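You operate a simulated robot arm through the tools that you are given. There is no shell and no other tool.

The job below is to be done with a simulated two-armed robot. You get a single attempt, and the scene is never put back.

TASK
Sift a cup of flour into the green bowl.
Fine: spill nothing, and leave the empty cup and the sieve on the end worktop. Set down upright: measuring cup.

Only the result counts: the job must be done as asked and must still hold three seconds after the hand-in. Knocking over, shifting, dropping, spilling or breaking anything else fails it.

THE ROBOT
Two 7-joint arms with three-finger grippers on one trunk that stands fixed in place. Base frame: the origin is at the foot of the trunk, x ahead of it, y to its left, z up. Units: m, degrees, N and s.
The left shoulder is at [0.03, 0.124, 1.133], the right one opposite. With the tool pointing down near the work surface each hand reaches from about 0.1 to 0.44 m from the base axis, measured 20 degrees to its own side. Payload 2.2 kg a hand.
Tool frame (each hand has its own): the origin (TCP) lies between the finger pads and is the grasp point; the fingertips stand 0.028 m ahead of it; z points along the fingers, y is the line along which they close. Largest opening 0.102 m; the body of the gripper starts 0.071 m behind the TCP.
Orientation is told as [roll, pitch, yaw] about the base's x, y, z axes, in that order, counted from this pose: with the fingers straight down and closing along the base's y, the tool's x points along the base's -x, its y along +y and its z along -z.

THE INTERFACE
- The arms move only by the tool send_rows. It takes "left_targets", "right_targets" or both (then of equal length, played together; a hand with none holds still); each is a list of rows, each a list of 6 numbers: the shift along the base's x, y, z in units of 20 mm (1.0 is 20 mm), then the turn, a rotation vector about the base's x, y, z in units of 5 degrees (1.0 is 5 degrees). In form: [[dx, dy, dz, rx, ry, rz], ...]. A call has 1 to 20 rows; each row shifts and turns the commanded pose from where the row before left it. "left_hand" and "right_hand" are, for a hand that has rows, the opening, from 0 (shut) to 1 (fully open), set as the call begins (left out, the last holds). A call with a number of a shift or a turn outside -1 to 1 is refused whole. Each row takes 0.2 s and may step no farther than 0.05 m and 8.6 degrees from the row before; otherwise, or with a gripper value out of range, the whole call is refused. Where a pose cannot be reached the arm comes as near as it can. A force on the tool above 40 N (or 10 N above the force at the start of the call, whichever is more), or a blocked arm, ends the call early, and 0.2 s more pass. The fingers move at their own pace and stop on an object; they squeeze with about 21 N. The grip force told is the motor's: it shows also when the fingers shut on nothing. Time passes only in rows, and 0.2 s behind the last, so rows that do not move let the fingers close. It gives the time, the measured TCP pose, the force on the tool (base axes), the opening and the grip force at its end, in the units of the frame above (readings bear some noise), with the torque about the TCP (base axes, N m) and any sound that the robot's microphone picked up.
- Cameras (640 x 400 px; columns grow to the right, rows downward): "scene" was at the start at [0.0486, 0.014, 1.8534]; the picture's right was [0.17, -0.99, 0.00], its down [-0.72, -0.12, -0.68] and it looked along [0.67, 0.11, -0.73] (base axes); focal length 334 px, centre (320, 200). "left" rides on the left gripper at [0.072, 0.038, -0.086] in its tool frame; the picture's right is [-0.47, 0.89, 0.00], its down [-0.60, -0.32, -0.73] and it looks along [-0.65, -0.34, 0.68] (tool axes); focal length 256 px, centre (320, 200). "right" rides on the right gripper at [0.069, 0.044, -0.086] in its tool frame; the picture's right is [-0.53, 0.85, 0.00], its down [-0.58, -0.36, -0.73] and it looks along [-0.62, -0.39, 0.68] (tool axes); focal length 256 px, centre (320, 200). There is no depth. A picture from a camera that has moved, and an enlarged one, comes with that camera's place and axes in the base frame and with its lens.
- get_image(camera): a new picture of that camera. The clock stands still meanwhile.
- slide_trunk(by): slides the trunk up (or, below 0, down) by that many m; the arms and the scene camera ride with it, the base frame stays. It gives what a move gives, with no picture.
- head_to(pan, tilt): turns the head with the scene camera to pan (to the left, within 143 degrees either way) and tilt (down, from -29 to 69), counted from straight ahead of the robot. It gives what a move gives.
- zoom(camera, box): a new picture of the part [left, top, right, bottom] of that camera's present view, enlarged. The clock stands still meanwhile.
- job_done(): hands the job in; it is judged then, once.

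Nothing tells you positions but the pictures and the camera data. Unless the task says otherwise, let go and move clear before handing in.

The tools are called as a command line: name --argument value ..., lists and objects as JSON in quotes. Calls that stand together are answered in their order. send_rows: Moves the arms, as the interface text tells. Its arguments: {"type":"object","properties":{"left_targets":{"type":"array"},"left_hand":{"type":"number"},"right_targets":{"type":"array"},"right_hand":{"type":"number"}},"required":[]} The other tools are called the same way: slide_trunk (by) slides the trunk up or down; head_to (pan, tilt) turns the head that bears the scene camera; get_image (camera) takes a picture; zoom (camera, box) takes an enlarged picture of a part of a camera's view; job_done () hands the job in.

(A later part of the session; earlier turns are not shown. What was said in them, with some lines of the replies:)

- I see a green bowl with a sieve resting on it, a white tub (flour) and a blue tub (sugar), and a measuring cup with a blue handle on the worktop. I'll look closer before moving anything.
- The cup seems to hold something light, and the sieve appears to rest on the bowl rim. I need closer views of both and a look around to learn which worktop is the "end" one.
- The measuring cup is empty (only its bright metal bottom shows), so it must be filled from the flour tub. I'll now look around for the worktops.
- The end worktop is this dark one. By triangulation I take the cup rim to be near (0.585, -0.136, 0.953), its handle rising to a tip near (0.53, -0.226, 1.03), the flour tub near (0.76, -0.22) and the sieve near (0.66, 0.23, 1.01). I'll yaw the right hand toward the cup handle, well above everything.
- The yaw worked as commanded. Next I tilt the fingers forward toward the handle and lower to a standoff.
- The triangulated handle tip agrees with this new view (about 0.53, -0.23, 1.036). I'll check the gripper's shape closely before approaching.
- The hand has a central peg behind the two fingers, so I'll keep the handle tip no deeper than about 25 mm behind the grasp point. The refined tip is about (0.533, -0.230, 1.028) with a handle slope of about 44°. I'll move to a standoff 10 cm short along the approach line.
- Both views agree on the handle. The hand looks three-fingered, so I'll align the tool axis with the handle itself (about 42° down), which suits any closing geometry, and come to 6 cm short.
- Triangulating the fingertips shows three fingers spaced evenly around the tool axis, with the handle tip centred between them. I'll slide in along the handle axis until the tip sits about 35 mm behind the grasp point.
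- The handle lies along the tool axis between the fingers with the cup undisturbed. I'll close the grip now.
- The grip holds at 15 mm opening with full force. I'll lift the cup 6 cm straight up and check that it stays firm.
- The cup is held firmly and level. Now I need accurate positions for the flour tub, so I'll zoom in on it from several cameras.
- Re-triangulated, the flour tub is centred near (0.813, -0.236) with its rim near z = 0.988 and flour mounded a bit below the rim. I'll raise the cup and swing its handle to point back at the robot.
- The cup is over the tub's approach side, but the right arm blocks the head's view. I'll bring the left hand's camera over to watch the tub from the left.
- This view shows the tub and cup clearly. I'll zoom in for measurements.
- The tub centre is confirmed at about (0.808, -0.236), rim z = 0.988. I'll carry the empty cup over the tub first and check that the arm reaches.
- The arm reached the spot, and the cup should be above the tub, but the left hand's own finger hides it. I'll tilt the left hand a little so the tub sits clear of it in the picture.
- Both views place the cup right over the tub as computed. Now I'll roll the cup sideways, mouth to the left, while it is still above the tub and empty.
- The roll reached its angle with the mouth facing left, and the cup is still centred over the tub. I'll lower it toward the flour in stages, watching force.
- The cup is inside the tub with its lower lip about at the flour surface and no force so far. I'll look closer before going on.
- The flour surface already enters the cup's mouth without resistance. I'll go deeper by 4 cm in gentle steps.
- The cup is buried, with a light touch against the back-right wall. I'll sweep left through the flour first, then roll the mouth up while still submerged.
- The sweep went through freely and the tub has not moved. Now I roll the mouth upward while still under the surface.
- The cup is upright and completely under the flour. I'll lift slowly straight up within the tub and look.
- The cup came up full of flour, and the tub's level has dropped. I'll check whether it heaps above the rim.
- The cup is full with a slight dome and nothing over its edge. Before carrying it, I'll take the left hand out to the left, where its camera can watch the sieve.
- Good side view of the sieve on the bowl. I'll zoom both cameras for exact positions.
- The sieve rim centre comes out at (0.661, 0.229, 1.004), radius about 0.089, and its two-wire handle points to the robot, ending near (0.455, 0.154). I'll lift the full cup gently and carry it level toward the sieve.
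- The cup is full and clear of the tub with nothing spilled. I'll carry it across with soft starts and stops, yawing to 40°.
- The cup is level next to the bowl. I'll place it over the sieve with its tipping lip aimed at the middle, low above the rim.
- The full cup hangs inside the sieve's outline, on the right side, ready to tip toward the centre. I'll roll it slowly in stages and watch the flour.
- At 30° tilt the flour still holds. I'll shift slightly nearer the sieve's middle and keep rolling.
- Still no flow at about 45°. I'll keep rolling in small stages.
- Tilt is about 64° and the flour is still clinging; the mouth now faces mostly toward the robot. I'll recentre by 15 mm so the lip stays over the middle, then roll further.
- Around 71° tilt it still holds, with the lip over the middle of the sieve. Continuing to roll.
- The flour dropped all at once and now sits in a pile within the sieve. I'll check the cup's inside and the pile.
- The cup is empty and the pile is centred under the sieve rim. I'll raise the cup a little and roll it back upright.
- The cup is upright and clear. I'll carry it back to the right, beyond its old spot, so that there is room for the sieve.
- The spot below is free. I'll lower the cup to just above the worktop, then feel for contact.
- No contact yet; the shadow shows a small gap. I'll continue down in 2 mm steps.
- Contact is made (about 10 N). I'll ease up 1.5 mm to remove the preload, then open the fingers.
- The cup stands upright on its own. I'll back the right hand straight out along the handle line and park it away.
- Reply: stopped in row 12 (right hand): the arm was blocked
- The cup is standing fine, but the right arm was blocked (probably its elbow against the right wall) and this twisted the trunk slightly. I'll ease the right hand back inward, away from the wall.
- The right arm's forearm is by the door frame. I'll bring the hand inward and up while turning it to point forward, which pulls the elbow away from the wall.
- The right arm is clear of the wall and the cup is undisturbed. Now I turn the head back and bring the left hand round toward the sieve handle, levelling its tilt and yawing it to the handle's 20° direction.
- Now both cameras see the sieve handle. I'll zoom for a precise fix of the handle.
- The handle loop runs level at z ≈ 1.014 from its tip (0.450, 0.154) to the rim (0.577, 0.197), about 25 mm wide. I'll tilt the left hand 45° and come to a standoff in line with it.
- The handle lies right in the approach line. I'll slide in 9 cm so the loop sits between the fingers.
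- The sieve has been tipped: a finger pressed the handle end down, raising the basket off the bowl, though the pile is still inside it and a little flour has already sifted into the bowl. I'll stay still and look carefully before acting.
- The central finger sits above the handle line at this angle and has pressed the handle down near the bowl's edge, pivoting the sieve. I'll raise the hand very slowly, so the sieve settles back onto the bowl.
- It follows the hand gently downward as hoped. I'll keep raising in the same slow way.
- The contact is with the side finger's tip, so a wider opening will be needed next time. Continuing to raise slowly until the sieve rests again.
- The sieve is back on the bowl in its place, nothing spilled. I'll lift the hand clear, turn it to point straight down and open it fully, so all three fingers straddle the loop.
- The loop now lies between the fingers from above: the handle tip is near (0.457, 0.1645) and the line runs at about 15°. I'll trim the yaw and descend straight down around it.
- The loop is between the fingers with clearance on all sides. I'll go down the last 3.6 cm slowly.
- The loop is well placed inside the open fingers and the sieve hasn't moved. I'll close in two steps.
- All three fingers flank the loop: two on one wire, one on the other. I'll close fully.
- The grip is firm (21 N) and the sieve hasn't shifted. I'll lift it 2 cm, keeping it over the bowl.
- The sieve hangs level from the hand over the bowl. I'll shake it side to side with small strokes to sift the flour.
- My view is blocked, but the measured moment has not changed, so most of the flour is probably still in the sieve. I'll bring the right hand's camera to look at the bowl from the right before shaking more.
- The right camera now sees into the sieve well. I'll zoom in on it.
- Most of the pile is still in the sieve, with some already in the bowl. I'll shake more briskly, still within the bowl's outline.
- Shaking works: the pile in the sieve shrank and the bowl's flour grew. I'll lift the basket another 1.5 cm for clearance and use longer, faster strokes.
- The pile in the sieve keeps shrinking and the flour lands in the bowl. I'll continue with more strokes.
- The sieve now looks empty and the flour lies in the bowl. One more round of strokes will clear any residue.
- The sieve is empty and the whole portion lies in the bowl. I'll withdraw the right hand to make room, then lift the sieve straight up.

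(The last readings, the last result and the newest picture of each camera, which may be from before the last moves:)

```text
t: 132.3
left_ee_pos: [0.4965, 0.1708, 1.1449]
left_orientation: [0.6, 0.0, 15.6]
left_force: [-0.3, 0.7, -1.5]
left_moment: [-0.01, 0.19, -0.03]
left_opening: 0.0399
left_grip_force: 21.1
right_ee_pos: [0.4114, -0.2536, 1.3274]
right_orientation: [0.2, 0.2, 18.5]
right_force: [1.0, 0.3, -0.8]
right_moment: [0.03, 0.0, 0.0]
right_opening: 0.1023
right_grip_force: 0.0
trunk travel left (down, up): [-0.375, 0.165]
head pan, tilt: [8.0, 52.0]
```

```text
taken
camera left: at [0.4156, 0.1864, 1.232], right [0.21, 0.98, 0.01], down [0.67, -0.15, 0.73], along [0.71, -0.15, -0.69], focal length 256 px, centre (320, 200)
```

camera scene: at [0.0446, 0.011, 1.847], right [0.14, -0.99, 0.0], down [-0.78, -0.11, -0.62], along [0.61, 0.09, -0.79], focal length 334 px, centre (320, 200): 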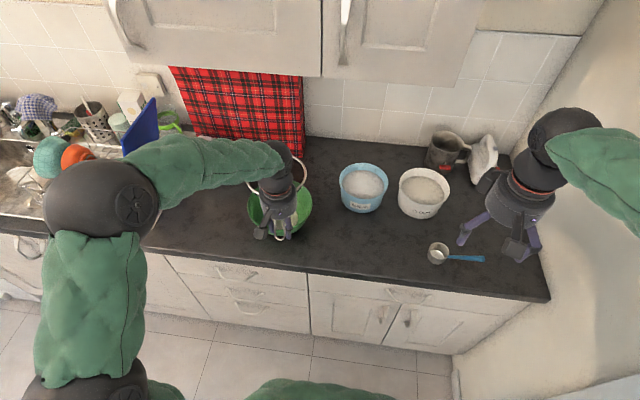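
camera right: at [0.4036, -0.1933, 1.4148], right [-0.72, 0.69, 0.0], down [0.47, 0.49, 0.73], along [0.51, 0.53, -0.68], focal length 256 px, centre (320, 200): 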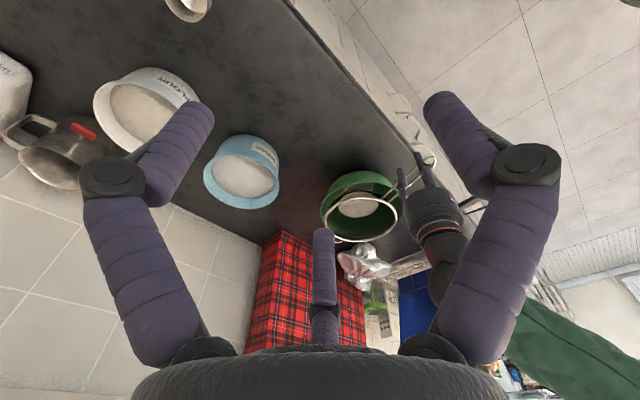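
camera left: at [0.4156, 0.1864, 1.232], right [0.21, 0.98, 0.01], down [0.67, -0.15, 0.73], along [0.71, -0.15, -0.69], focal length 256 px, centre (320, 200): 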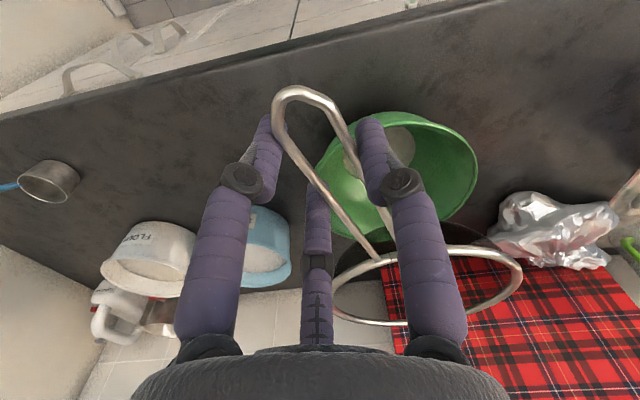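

The sieve is clear above the bowl. I'll swing it over to the free space between bowl and cup, handle pointing left.

send_rows --left_targets '[[0.114, -0.25, 0, 0, 0, -0.6], [0.114, -0.25, 0, 0, 0, -0.95], [0.114, -0.25, 0, 0, 0, -0.95], [0.114, -0.25, 0, 0, 0, -0.95], [0.114, -0.25, 0, 0, 0, -0.95], [0.114, -0.25, 0, 0, 0, -0.95], [0.114, -0.25, 0, 0, 0, -0.95], [0.114, -0.25, 0, 0, 0, -0.95], [0.114, -0.25, 0, 0, 0, -0.95], [0.114, -0.25, 0, 0, 0, -0.95], [0.114, -0.25, 0, 0, 0, -0.95], [0.114, -0.25, 0, 0, 0, -0.95], [0.114, -0.25, 0, 0, 0, -0.95], [0.114, -0.25, 0, 0, 0, -0.95], [0.114, -0.25, 0, 0, 0, -0.95], [0.114, -0.25, 0, 0, 0, -0.95], [0.114, -0.25, 0, 0, 0, -0.95], [0.114, -0.25, 0, 0, 0, -0.95], [0, 0, 0, 0, 0, -0.3]]'

get_image --camera "scene"

get_image --camera "left"

```text
t: 136.3
left_ee_pos: [0.5356, 0.0798, 1.1459]
left_orientation: [0.6, 0.1, -69.8]
left_force: [-0.8, -0.2, -1.3]
left_moment: [0.17, 0.08, 0.01]
left_opening: 0.04
left_grip_force: 20.8
right_ee_pos: [0.411, -0.2541, 1.3279]
right_orientation: [0.2, 0.2, 18.4]
right_force: [-1.2, 0.4, -0.1]
right_moment: [-0.03, 0.02, 0.02]
right_opening: 0.1021
right_grip_force: 0.2
trunk travel left (down, up): [-0.375, 0.165]
head pan, tilt: [8.0, 52.0]
```

```text
taken
camera scene: at [0.0446, 0.0111, 1.847], right [0.14, -0.99, 0.0], down [-0.78, -0.11, -0.62], along [0.61, 0.09, -0.79], focal length 334 px, centre (320, 200)
```

scene: 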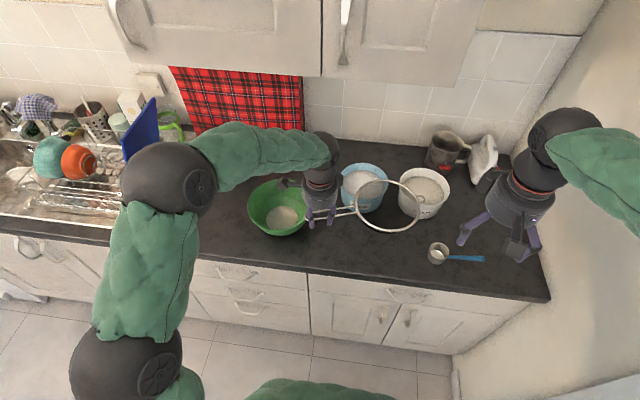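

```text
taken
camera left: at [0.5457, 0.1607, 1.2324], right [0.99, -0.13, 0.01], down [-0.1, -0.68, 0.73], along [-0.09, -0.72, -0.69], focal length 256 px, centre (320, 200)
```

left: 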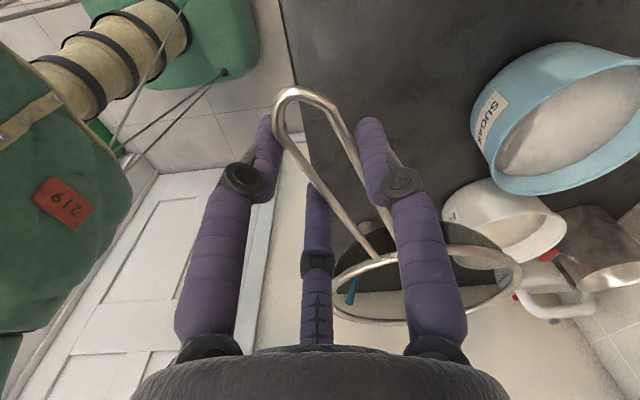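

The sieve is over the free space, around (0.60, -0.09). I'll zoom to confirm it's empty and lower it part-way.

zoom --camera "scene" --box '[240, 150, 440, 275]'

send_rows --left_targets '[[0, 0, -0.4, 0, 0, 0], [0, 0, -0.8, 0, 0, 0], [0, 0, -0.8, 0, 0, 0], [0, 0, -0.8, 0, 0, 0], [0, 0, -0.8, 0, 0, 0], [0, 0, -0.8, 0, 0, 0], [0, 0, -0.8, 0, 0, 0], [0, 0, -0.6, 0, 0, 0], [0, 0, -0.4, 0, 0, 0]]'

zoom --camera "scene" --box '[240, 150, 440, 275]'

get_image --camera "right"

```text
3.20 times, centred on (340, 212) of scene
camera zoom: at [0.0446, 0.0111, 1.847], right [0.14, -0.99, 0.0], down [-0.78, -0.11, -0.62], along [0.61, 0.09, -0.79], focal length 1070 px, centre (256, 160)
```

zoom: 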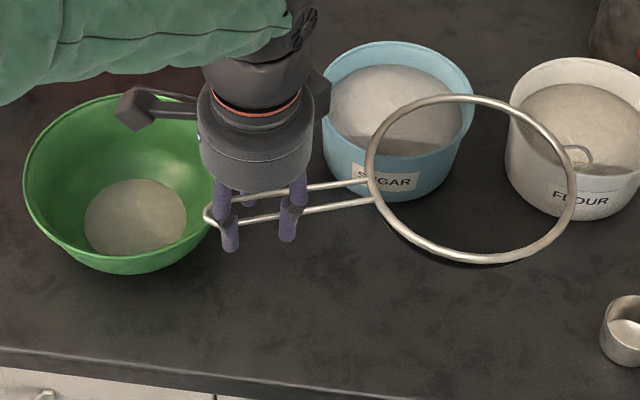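

```text
t: 138.3
left_ee_pos: [0.5369, 0.0784, 1.022]
left_orientation: [0.6, 0.1, -69.8]
left_force: [-0.6, 0.0, -2.0]
left_moment: [0.15, 0.04, 0.0]
left_opening: 0.04
left_grip_force: 21.0
right_ee_pos: [0.4105, -0.2536, 1.3277]
right_orientation: [0.1, 0.2, 18.4]
right_force: [-0.8, 0.3, -0.1]
right_moment: [0.02, 0.04, 0.0]
right_opening: 0.1024
right_grip_force: 0.1
trunk travel left (down, up): [-0.375, 0.165]
head pan, tilt: [8.0, 52.0]
```

```text
3.20 times, centred on (340, 212) of scene
camera zoom: at [0.0449, 0.011, 1.847], right [0.14, -0.99, 0.0], down [-0.78, -0.11, -0.62], along [0.61, 0.09, -0.79], focal length 1070 px, centre (256, 160)
```

zoom: 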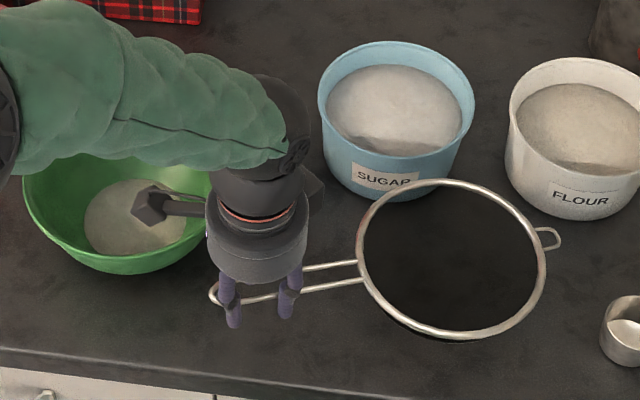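

```text
taken
camera right: at [0.3311, -0.2349, 1.4138], right [0.24, 0.97, 0.0], down [0.66, -0.16, 0.73], along [0.71, -0.18, -0.68], focal length 256 px, centre (320, 200)
```

right: 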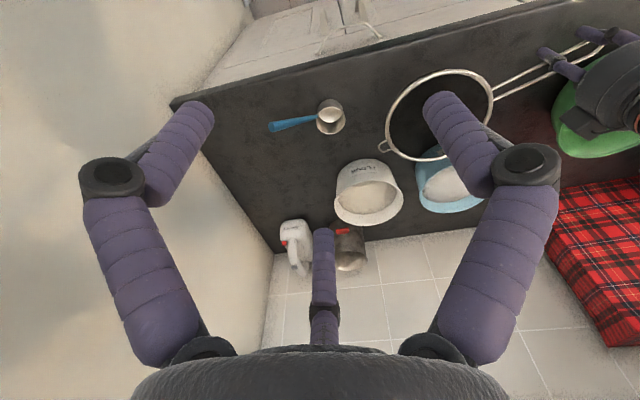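

The sieve is clean and well clear of the tub, bowl and cup. I'll lower in small steps until it touches the worktop.

send_rows --left_targets '[[0, 0, -0.4, 0, 0, 0], [0, 0, -0.4, 0, 0, 0], [0, 0, -0.3, 0, 0, 0]]'

send_rows --left_targets '[[0, 0, -0.15, 0, 0, 0], [0, 0, -0.15, 0, 0, 0]]'

zoom --camera "scene" --box '[240, 150, 440, 275]'

```text
t: 139.1
left_ee_pos: [0.5369, 0.0786, 1.001]
left_orientation: [0.5, 0.0, -69.8]
left_force: [0.8, -0.1, -1.7]
left_moment: [0.16, 0.09, 0.03]
left_opening: 0.0402
left_grip_force: 20.8
right_ee_pos: [0.4106, -0.2535, 1.3271]
right_orientation: [0.1, 0.2, 18.4]
right_force: [-0.8, -1.0, -0.4]
right_moment: [-0.03, 0.0, -0.02]
right_opening: 0.1021
right_grip_force: 0.0
trunk travel left (down, up): [-0.375, 0.165]
head pan, tilt: [8.0, 52.0]
```

```text
t: 139.7
left_ee_pos: [0.5371, 0.0798, 0.9949]
left_orientation: [0.6, 0.0, -69.8]
left_force: [0.0, 0.1, -1.3]
left_moment: [0.15, 0.1, 0.02]
left_opening: 0.0401
left_grip_force: 21.2
right_ee_pos: [0.41, -0.254, 1.3277]
right_orientation: [0.1, 0.1, 18.4]
right_force: [-0.5, 0.6, -0.3]
right_moment: [0.0, 0.01, 0.03]
right_opening: 0.1018
right_grip_force: 0.0
trunk travel left (down, up): [-0.375, 0.165]
head pan, tilt: [8.0, 52.0]
```

```text
3.20 times, centred on (340, 212) of scene
camera zoom: at [0.0448, 0.011, 1.8469], right [0.14, -0.99, 0.0], down [-0.78, -0.11, -0.62], along [0.61, 0.09, -0.79], focal length 1070 px, centre (256, 160)
```

zoom: 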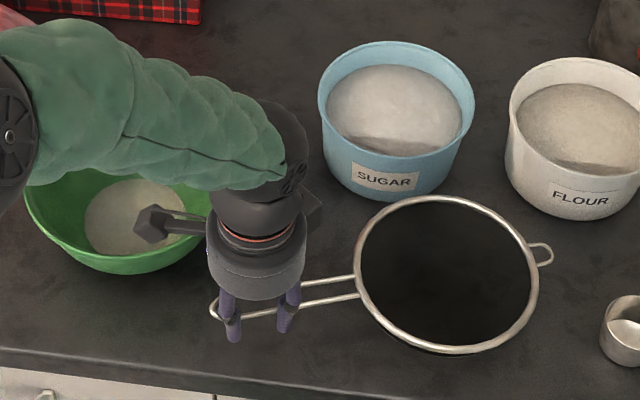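

No contact yet. Continuing in 2 mm steps.

send_rows --left_targets '[[0, 0, -0.1, 0, 0, 0], [0, 0, -0.1, 0, 0, 0], [0, 0, -0.1, 0, 0, 0]]'

send_rows --left_targets '[[0, 0, -0.1, 0, 0, 0], [0, 0, -0.1, 0, 0, 0]]'

send_rows --left_targets '[[0, 0, -0.1, 0, 0, 0], [0, 0, -0.1, 0, 0, 0]]'

zoom --camera "scene" --box '[240, 150, 440, 275]'

```text
t: 140.5
left_ee_pos: [0.5378, 0.0791, 0.9897]
left_orientation: [0.7, 0.0, -69.7]
left_force: [0.0, 0.3, 3.5]
left_moment: [-0.85, -0.26, -0.1]
left_opening: 0.0403
left_grip_force: 20.7
right_ee_pos: [0.4095, -0.2546, 1.3285]
right_orientation: [0.1, 0.1, 18.4]
right_force: [0.1, -0.1, 0.4]
right_moment: [-0.02, 0.02, 0.01]
right_opening: 0.1023
right_grip_force: 0.0
trunk travel left (down, up): [-0.375, 0.165]
head pan, tilt: [8.0, 52.0]
```

```text
t: 141.1
left_ee_pos: [0.5378, 0.0801, 0.9843]
left_orientation: [0.6, 0.0, -69.8]
left_force: [0.6, 1.5, 2.7]
left_moment: [-0.59, -0.26, 0.12]
left_opening: 0.0402
left_grip_force: 21.3
right_ee_pos: [0.41, -0.2529, 1.327]
right_orientation: [0.0, 0.2, 18.4]
right_force: [0.1, 0.9, 0.1]
right_moment: [0.0, 0.03, -0.02]
right_opening: 0.1022
right_grip_force: 0.1
trunk travel left (down, up): [-0.375, 0.165]
head pan, tilt: [8.0, 52.0]
```

```text
t: 141.7
left_ee_pos: [0.5375, 0.08, 0.9807]
left_orientation: [0.5, 0.0, -69.7]
left_force: [-1.2, 1.3, 4.9]
left_moment: [-0.64, -0.28, 0.05]
left_opening: 0.0401
left_grip_force: 20.9
right_ee_pos: [0.411, -0.2525, 1.3281]
right_orientation: [0.0, 0.3, 18.5]
right_force: [-0.3, 1.1, -0.5]
right_moment: [0.01, -0.02, -0.02]
right_opening: 0.1021
right_grip_force: 0.1
trunk travel left (down, up): [-0.375, 0.165]
head pan, tilt: [8.0, 52.0]
```

```text
3.20 times, centred on (340, 212) of scene
camera zoom: at [0.0441, 0.0114, 1.847], right [0.14, -0.99, 0.0], down [-0.78, -0.11, -0.62], along [0.61, 0.09, -0.79], focal length 1070 px, centre (256, 160)
```

zoom: 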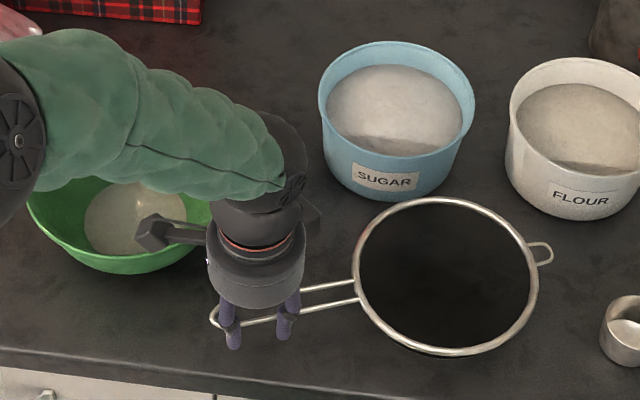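

The basket has touched down and the handle is now pivoting gently in the grip. I'll lower a bit more so the handle end is nearly on the worktop before release.

send_rows --left_targets '[[0, 0, -0.1, 0, 0, 0], [0, 0, -0.1, 0, 0, 0], [0, 0, -0.1, 0, 0, 0], [0, 0, -0.1, 0, 0, 0]]'

zoom --camera "scene" --box '[240, 150, 440, 275]'

get_image --camera "left"

```text
t: 142.7
left_ee_pos: [0.5365, 0.0798, 0.9724]
left_orientation: [0.7, 0.1, -69.8]
left_force: [-0.8, 2.9, 5.8]
left_moment: [-0.6, -0.26, 0.04]
left_opening: 0.0403
left_grip_force: 20.5
right_ee_pos: [0.4102, -0.2542, 1.3268]
right_orientation: [0.1, 0.1, 18.4]
right_force: [-0.7, 0.1, -0.2]
right_moment: [0.0, -0.03, 0.01]
right_opening: 0.1017
right_grip_force: 0.0
trunk travel left (down, up): [-0.375, 0.165]
head pan, tilt: [8.0, 52.0]
```

```text
3.20 times, centred on (340, 212) of scene
camera zoom: at [0.044, 0.0114, 1.847], right [0.14, -0.99, 0.0], down [-0.78, -0.11, -0.62], along [0.61, 0.09, -0.79], focal length 1070 px, centre (256, 160)
```

zoom: 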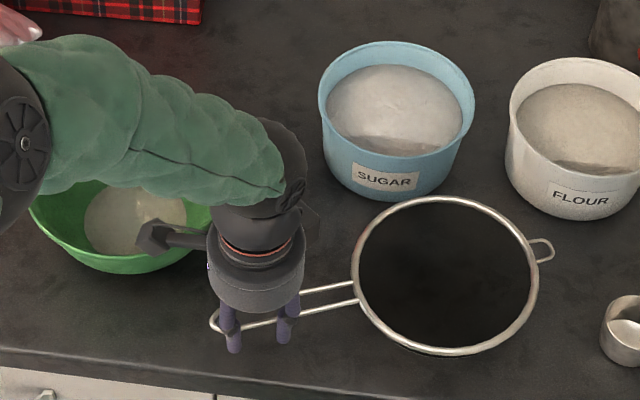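

```text
taken
camera left: at [0.5464, 0.1607, 1.0587], right [0.99, -0.13, 0.01], down [-0.1, -0.68, 0.73], along [-0.09, -0.72, -0.69], focal length 256 px, centre (320, 200)
```

left: 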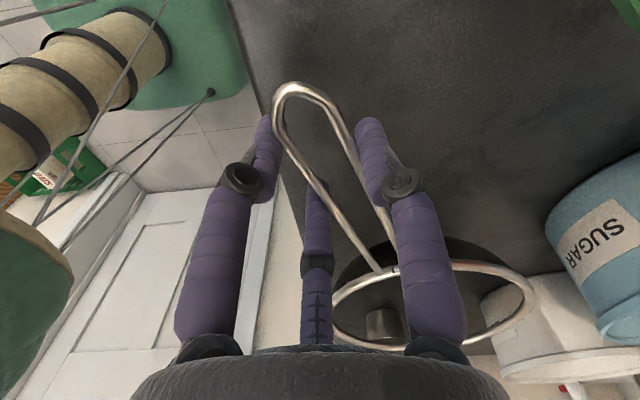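

Stable so far. I'll lower another 2 cm in fine steps so the handle end has almost no drop left.

send_rows --left_targets '[[0, 0, -0.1, 0, 0, 0], [0, 0, -0.1, 0, 0, 0], [0, 0, -0.1, 0, 0, 0], [0, 0, -0.1, 0, 0, 0], [0, 0, -0.1, 0, 0, 0], [0, 0, -0.1, 0, 0, 0]]'

send_rows --left_targets '[[0, 0, -0.1, 0, 0, 0], [0, 0, -0.1, 0, 0, 0], [0, 0, -0.1, 0, 0, 0]]'

zoom --camera "scene" --box '[240, 150, 440, 275]'

get_image --camera "left"

```text
t: 144.1
left_ee_pos: [0.5376, 0.0792, 0.9608]
left_orientation: [0.6, 0.1, -69.8]
left_force: [1.0, 1.1, 4.5]
left_moment: [-0.63, -0.36, 0.15]
left_opening: 0.0402
left_grip_force: 21.0
right_ee_pos: [0.411, -0.2542, 1.3288]
right_orientation: [0.0, 0.2, 18.4]
right_force: [0.1, 0.4, 0.2]
right_moment: [-0.03, -0.02, 0.02]
right_opening: 0.1023
right_grip_force: 0.1
trunk travel left (down, up): [-0.375, 0.165]
head pan, tilt: [8.0, 52.0]
```

```text
t: 144.9
left_ee_pos: [0.5371, 0.0793, 0.9545]
left_orientation: [0.6, 0.0, -69.7]
left_force: [-1.0, 1.7, 5.0]
left_moment: [-0.63, -0.33, 0.05]
left_opening: 0.0401
left_grip_force: 20.9
right_ee_pos: [0.4109, -0.254, 1.3276]
right_orientation: [0.0, 0.2, 18.4]
right_force: [0.0, -0.4, 0.6]
right_moment: [-0.01, -0.02, -0.03]
right_opening: 0.1021
right_grip_force: 0.0
trunk travel left (down, up): [-0.375, 0.165]
head pan, tilt: [8.0, 52.0]
```

```text
3.20 times, centred on (340, 212) of scene
camera zoom: at [0.0441, 0.0114, 1.847], right [0.14, -0.99, 0.0], down [-0.78, -0.11, -0.62], along [0.61, 0.09, -0.79], focal length 1070 px, centre (256, 160)
```

zoom: 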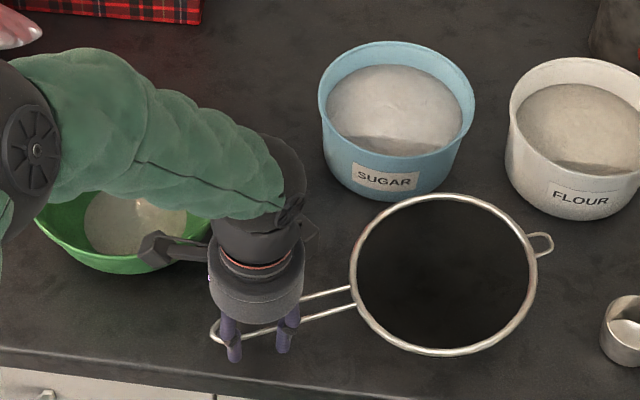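

```text
taken
camera left: at [0.546, 0.1605, 1.0405], right [0.99, -0.13, 0.01], down [-0.1, -0.68, 0.73], along [-0.09, -0.72, -0.69], focal length 256 px, centre (320, 200)
```

left: 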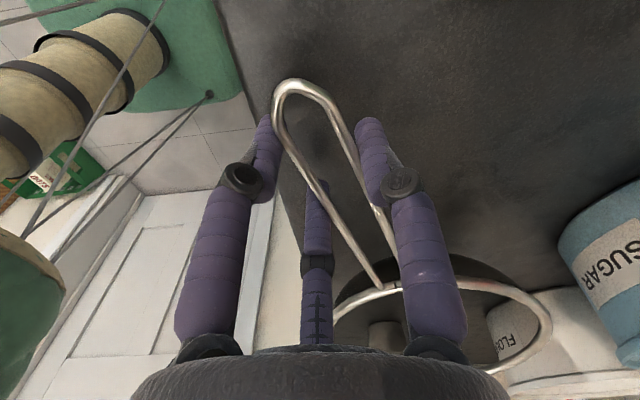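

Nothing else moved. The handle sits just above the worktop, so I'll open the fingers now.

send_rows --left_targets '[[0, 0, 0, 0, 0, 0], [0, 0, 0, 0, 0, 0], [0, 0, 0, 0, 0, 0], [0, 0, 0, 0, 0, 0], [0, 0, 0, 0, 0, 0]]' --left_hand 1

zoom --camera "scene" --box '[240, 150, 440, 275]'

get_image --camera "left"

```text
t: 146.1
left_ee_pos: [0.5375, 0.08, 0.9544]
left_orientation: [0.6, 0.0, -69.8]
left_force: [0.4, -0.3, -0.2]
left_moment: [-0.03, 0.0, 0.0]
left_opening: 0.1022
left_grip_force: 0.1
right_ee_pos: [0.41, -0.2543, 1.3274]
right_orientation: [0.1, 0.2, 18.5]
right_force: [-0.1, 0.1, 0.7]
right_moment: [0.0, -0.01, -0.02]
right_opening: 0.1021
right_grip_force: 0.0
trunk travel left (down, up): [-0.375, 0.165]
head pan, tilt: [8.0, 52.0]
```

```text
3.20 times, centred on (340, 212) of scene
camera zoom: at [0.0447, 0.0109, 1.847], right [0.14, -0.99, 0.0], down [-0.78, -0.11, -0.62], along [0.61, 0.09, -0.79], focal length 1070 px, centre (256, 160)
```

zoom: 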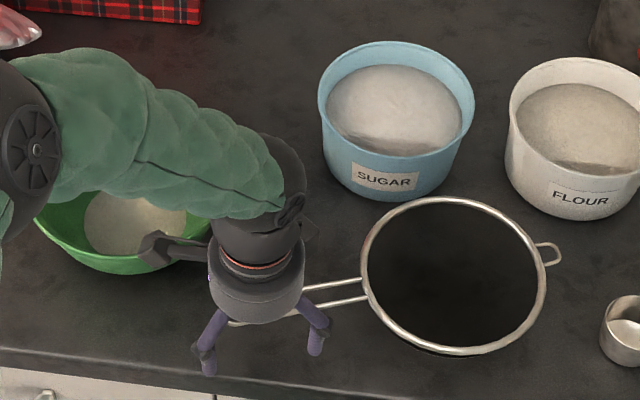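

```text
taken
camera left: at [0.5465, 0.1602, 1.0405], right [0.99, -0.13, 0.01], down [-0.1, -0.68, 0.73], along [-0.09, -0.72, -0.69], focal length 256 px, centre (320, 200)
```

left: 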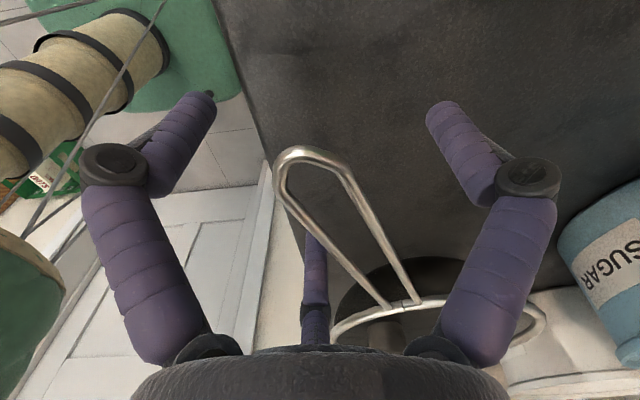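

The sieve settled level on its own base, standing steady with the handle free between the open fingers. I'll raise the hand straight up slowly.

send_rows --left_targets '[[0, 0, 0.2, 0, 0, 0], [0, 0, 0.3, 0, 0, 0], [0, 0, 0.3, 0, 0, 0], [0, 0, 0.4, 0, 0, 0], [0, 0, 0.4, 0, 0, 0], [0, 0, 0.4, 0, 0, 0], [0, 0, 0.5, 0, 0, 0], [0, 0, 0.5, 0, 0, 0], [0, 0, 0.5, 0, 0, 0]]'

zoom --camera "scene" --box '[240, 150, 440, 275]'

get_image --camera "left"

```text
t: 148.1
left_ee_pos: [0.5367, 0.0791, 1.0239]
left_orientation: [0.7, 0.1, -69.8]
left_force: [0.3, -0.7, -0.7]
left_moment: [0.01, 0.01, -0.01]
left_opening: 0.1019
left_grip_force: 0.0
right_ee_pos: [0.4102, -0.2541, 1.3283]
right_orientation: [0.1, 0.2, 18.4]
right_force: [0.0, -0.7, 0.8]
right_moment: [-0.06, 0.01, 0.02]
right_opening: 0.1021
right_grip_force: 0.0
trunk travel left (down, up): [-0.375, 0.165]
head pan, tilt: [8.0, 52.0]
```

```text
3.20 times, centred on (340, 212) of scene
camera zoom: at [0.0443, 0.011, 1.847], right [0.14, -0.99, 0.0], down [-0.78, -0.11, -0.62], along [0.61, 0.09, -0.79], focal length 1070 px, centre (256, 160)
```

zoom: 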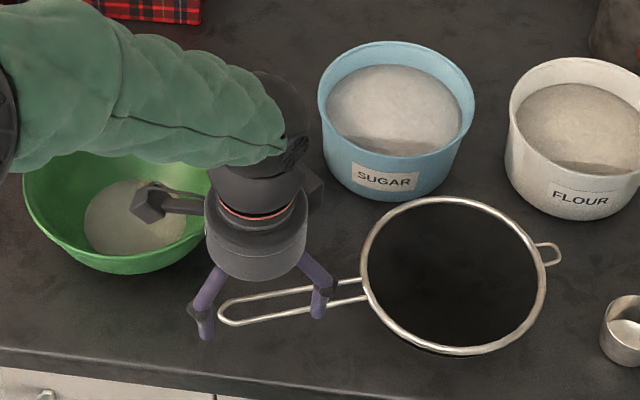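

```text
taken
camera left: at [0.5463, 0.1605, 1.1102], right [0.99, -0.13, 0.01], down [-0.1, -0.68, 0.73], along [-0.09, -0.72, -0.69], focal length 256 px, centre (320, 200)
```

left: 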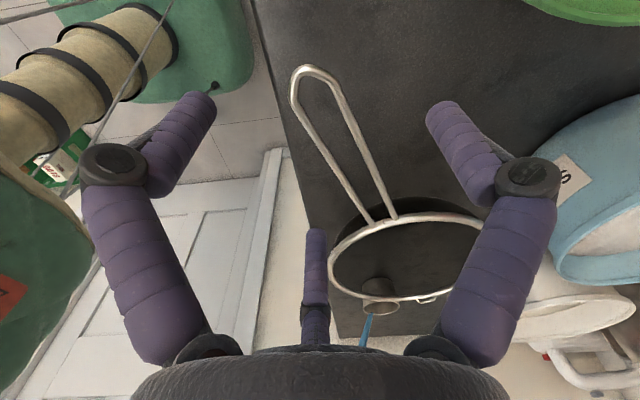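

The handle is free and the sieve stayed put. I'll raise the left hand well clear and take final looks.

send_rows --left_targets '[[0, 0, 0.7, 0, 0, 0], [0, 0, 0.8, 0, 0, 0], [0, 0, 0.8, 0, 0, 0], [0, 0, 0.8, 0, 0, 0], [0, 0, 0.8, 0, 0, 0], [0, 0, 0.8, 0, 0, 0], [0, 0, 0.8, 0, 0, 0], [0, 0, 0.8, 0, 0, 0], [0, 0.5, 0.8, 0, 0, 0.9], [0, 0.5, 0.8, 0, 0, 0.9], [0, 0.8, 0.5, 0, 0, 0.9], [0, 0.8, 0.5, 0, 0, 0.9], [0, 0.8, 0, 0, 0, 0.9], [0, 0.8, 0, 0, 0, 0.9], [0, 0.8, 0, 0, 0, 0.9], [0, 0.8, 0, 0, 0, 0.9], [0, 0.8, 0, 0, 0, 0.9], [0, 0.8, 0, 0, 0, 0.9]]'

get_image --camera "scene"

get_image --camera "left"

get_image --camera "right"

```text
t: 151.9
left_ee_pos: [0.5372, 0.228, 1.2035]
left_orientation: [0.6, 0.0, -24.7]
left_force: [-0.4, -0.7, 0.3]
left_moment: [0.01, 0.0, -0.03]
left_opening: 0.102
left_grip_force: 0.0
right_ee_pos: [0.4102, -0.2532, 1.3275]
right_orientation: [0.0, 0.2, 18.3]
right_force: [0.7, -1.0, -0.5]
right_moment: [-0.03, 0.04, -0.01]
right_opening: 0.1019
right_grip_force: 0.0
trunk travel left (down, up): [-0.375, 0.165]
head pan, tilt: [8.0, 52.0]
```

```text
taken
camera scene: at [0.0445, 0.0117, 1.847], right [0.14, -0.99, 0.0], down [-0.78, -0.11, -0.62], along [0.61, 0.09, -0.79], focal length 334 px, centre (320, 200)
```

scene: 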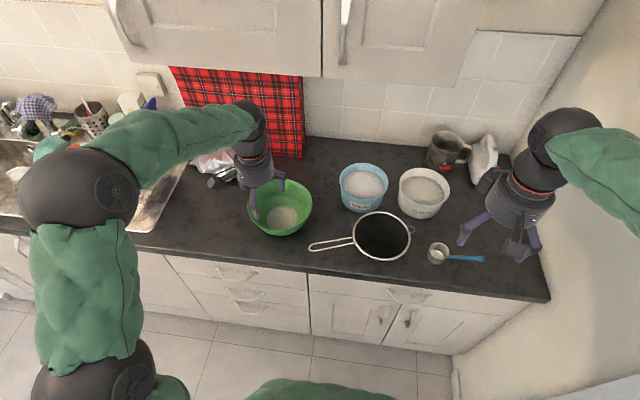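

```text
taken
camera left: at [0.486, 0.2923, 1.2897], right [0.79, 0.61, 0.01], down [0.41, -0.55, 0.73], along [0.45, -0.57, -0.69], focal length 256 px, centre (320, 200)
```

left: 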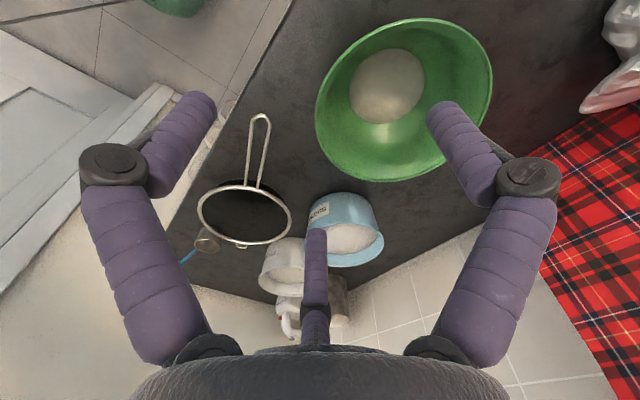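

```text
taken
camera right: at [0.3308, -0.2344, 1.414], right [0.24, 0.97, 0.0], down [0.66, -0.16, 0.73], along [0.71, -0.18, -0.68], focal length 256 px, centre (320, 200)
```

right: 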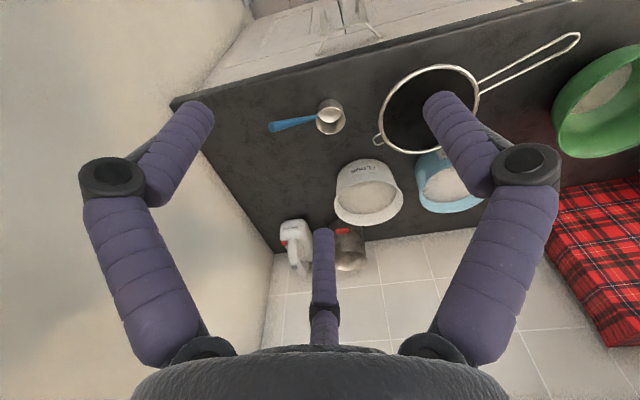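

Everything stands where it should: flour in the green bowl, sieve and cup on the worktop. I'll do a close last check for spills and residue.

zoom --camera "scene" --box '[300, 150, 500, 280]'

zoom --camera "scene" --box '[230, 160, 330, 250]'

zoom --camera "left" --box '[180, 10, 500, 280]'

zoom --camera "right" --box '[250, 50, 510, 240]'

```text
3.08 times, centred on (400, 215) of scene
camera zoom: at [0.0445, 0.0117, 1.847], right [0.14, -0.99, 0.0], down [-0.78, -0.11, -0.62], along [0.61, 0.09, -0.79], focal length 1029 px, centre (74, 154)
```

zoom: 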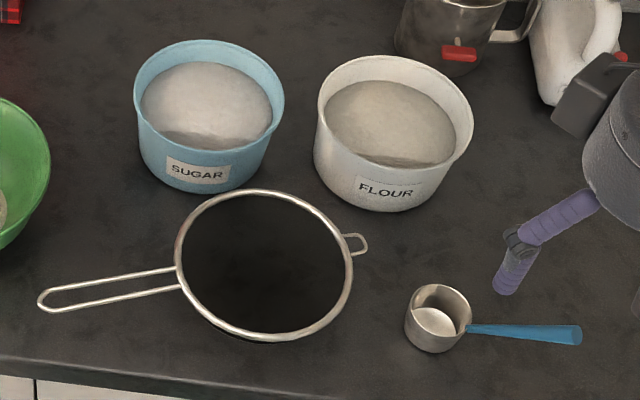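

```text
4.44 times, centred on (280, 205) of scene
camera zoom: at [0.0445, 0.0117, 1.847], right [0.14, -0.99, 0.0], down [-0.78, -0.11, -0.62], along [0.61, 0.09, -0.79], focal length 1487 px, centre (498, 178)
```

zoom: 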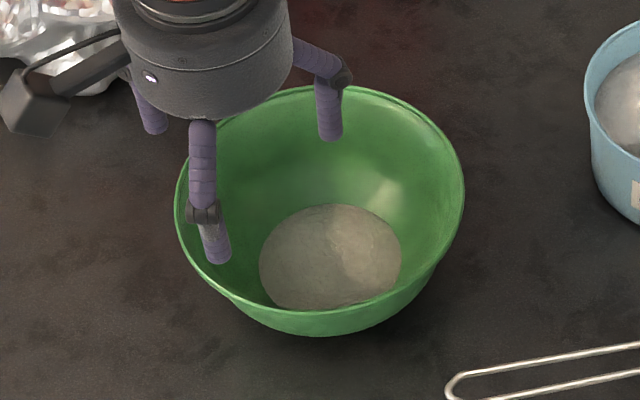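

```text
1.48 times, centred on (340, 145) of left
camera zoom: at [0.486, 0.2923, 1.2897], right [0.79, 0.61, 0.01], down [0.41, -0.55, 0.73], along [0.45, -0.57, -0.69], focal length 379 px, centre (290, 282)
```

zoom: 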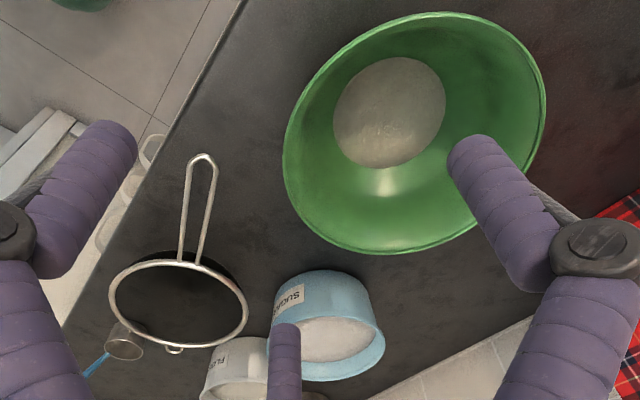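

```text
2.11 times, centred on (380, 145) of right
camera zoom: at [0.3308, -0.2344, 1.414], right [0.24, 0.97, 0.0], down [0.66, -0.16, 0.73], along [0.71, -0.18, -0.68], focal length 539 px, centre (194, 316)
```

zoom: 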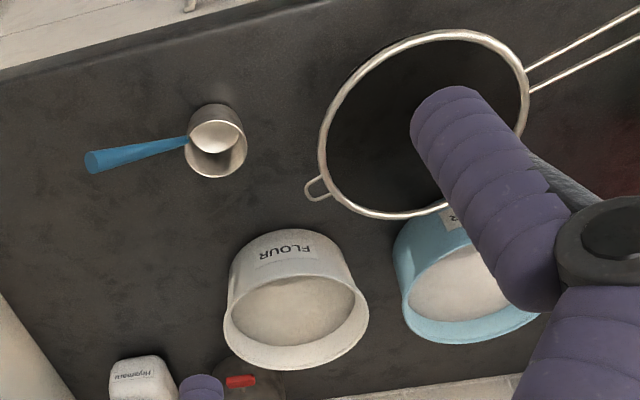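

The sifted flour is in the green bowl. The empty sieve and the upright, empty cup stand on the worktop. No spill shows in any view, and both hands are clear, so I'll hand the job in.

job_done

```text
The job is handed in.
```

I sifted one cup of flour into the green bowl and handed the job in; I don't have the result of the check yet.

- **Flour:** I filled the measuring cup once from the flour tub and emptied it into the sieve. I then shook the sieve over the bowl until it looked empty.
- **Cup and sieve:** The empty cup stands upright on the end worktop, a little to the right of where it started. The empty sieve stands level between the cup and the bowl.
- **Spills:** I saw no flour outside the bowl or the tub in any of the last pictures.

Two things went less smoothly:

- **Sieve tipped:** On my first try at the sieve handle, a finger pressed it down and tipped the sieve on the bowl. I let it settle back slowly, and the flour stayed over the bowl.
- **Right arm blocked:** While I was backing the right hand away from the cup, that arm was blocked, probably by the wall or door frame. I moved it clear, and nothing on the worktop shifted.
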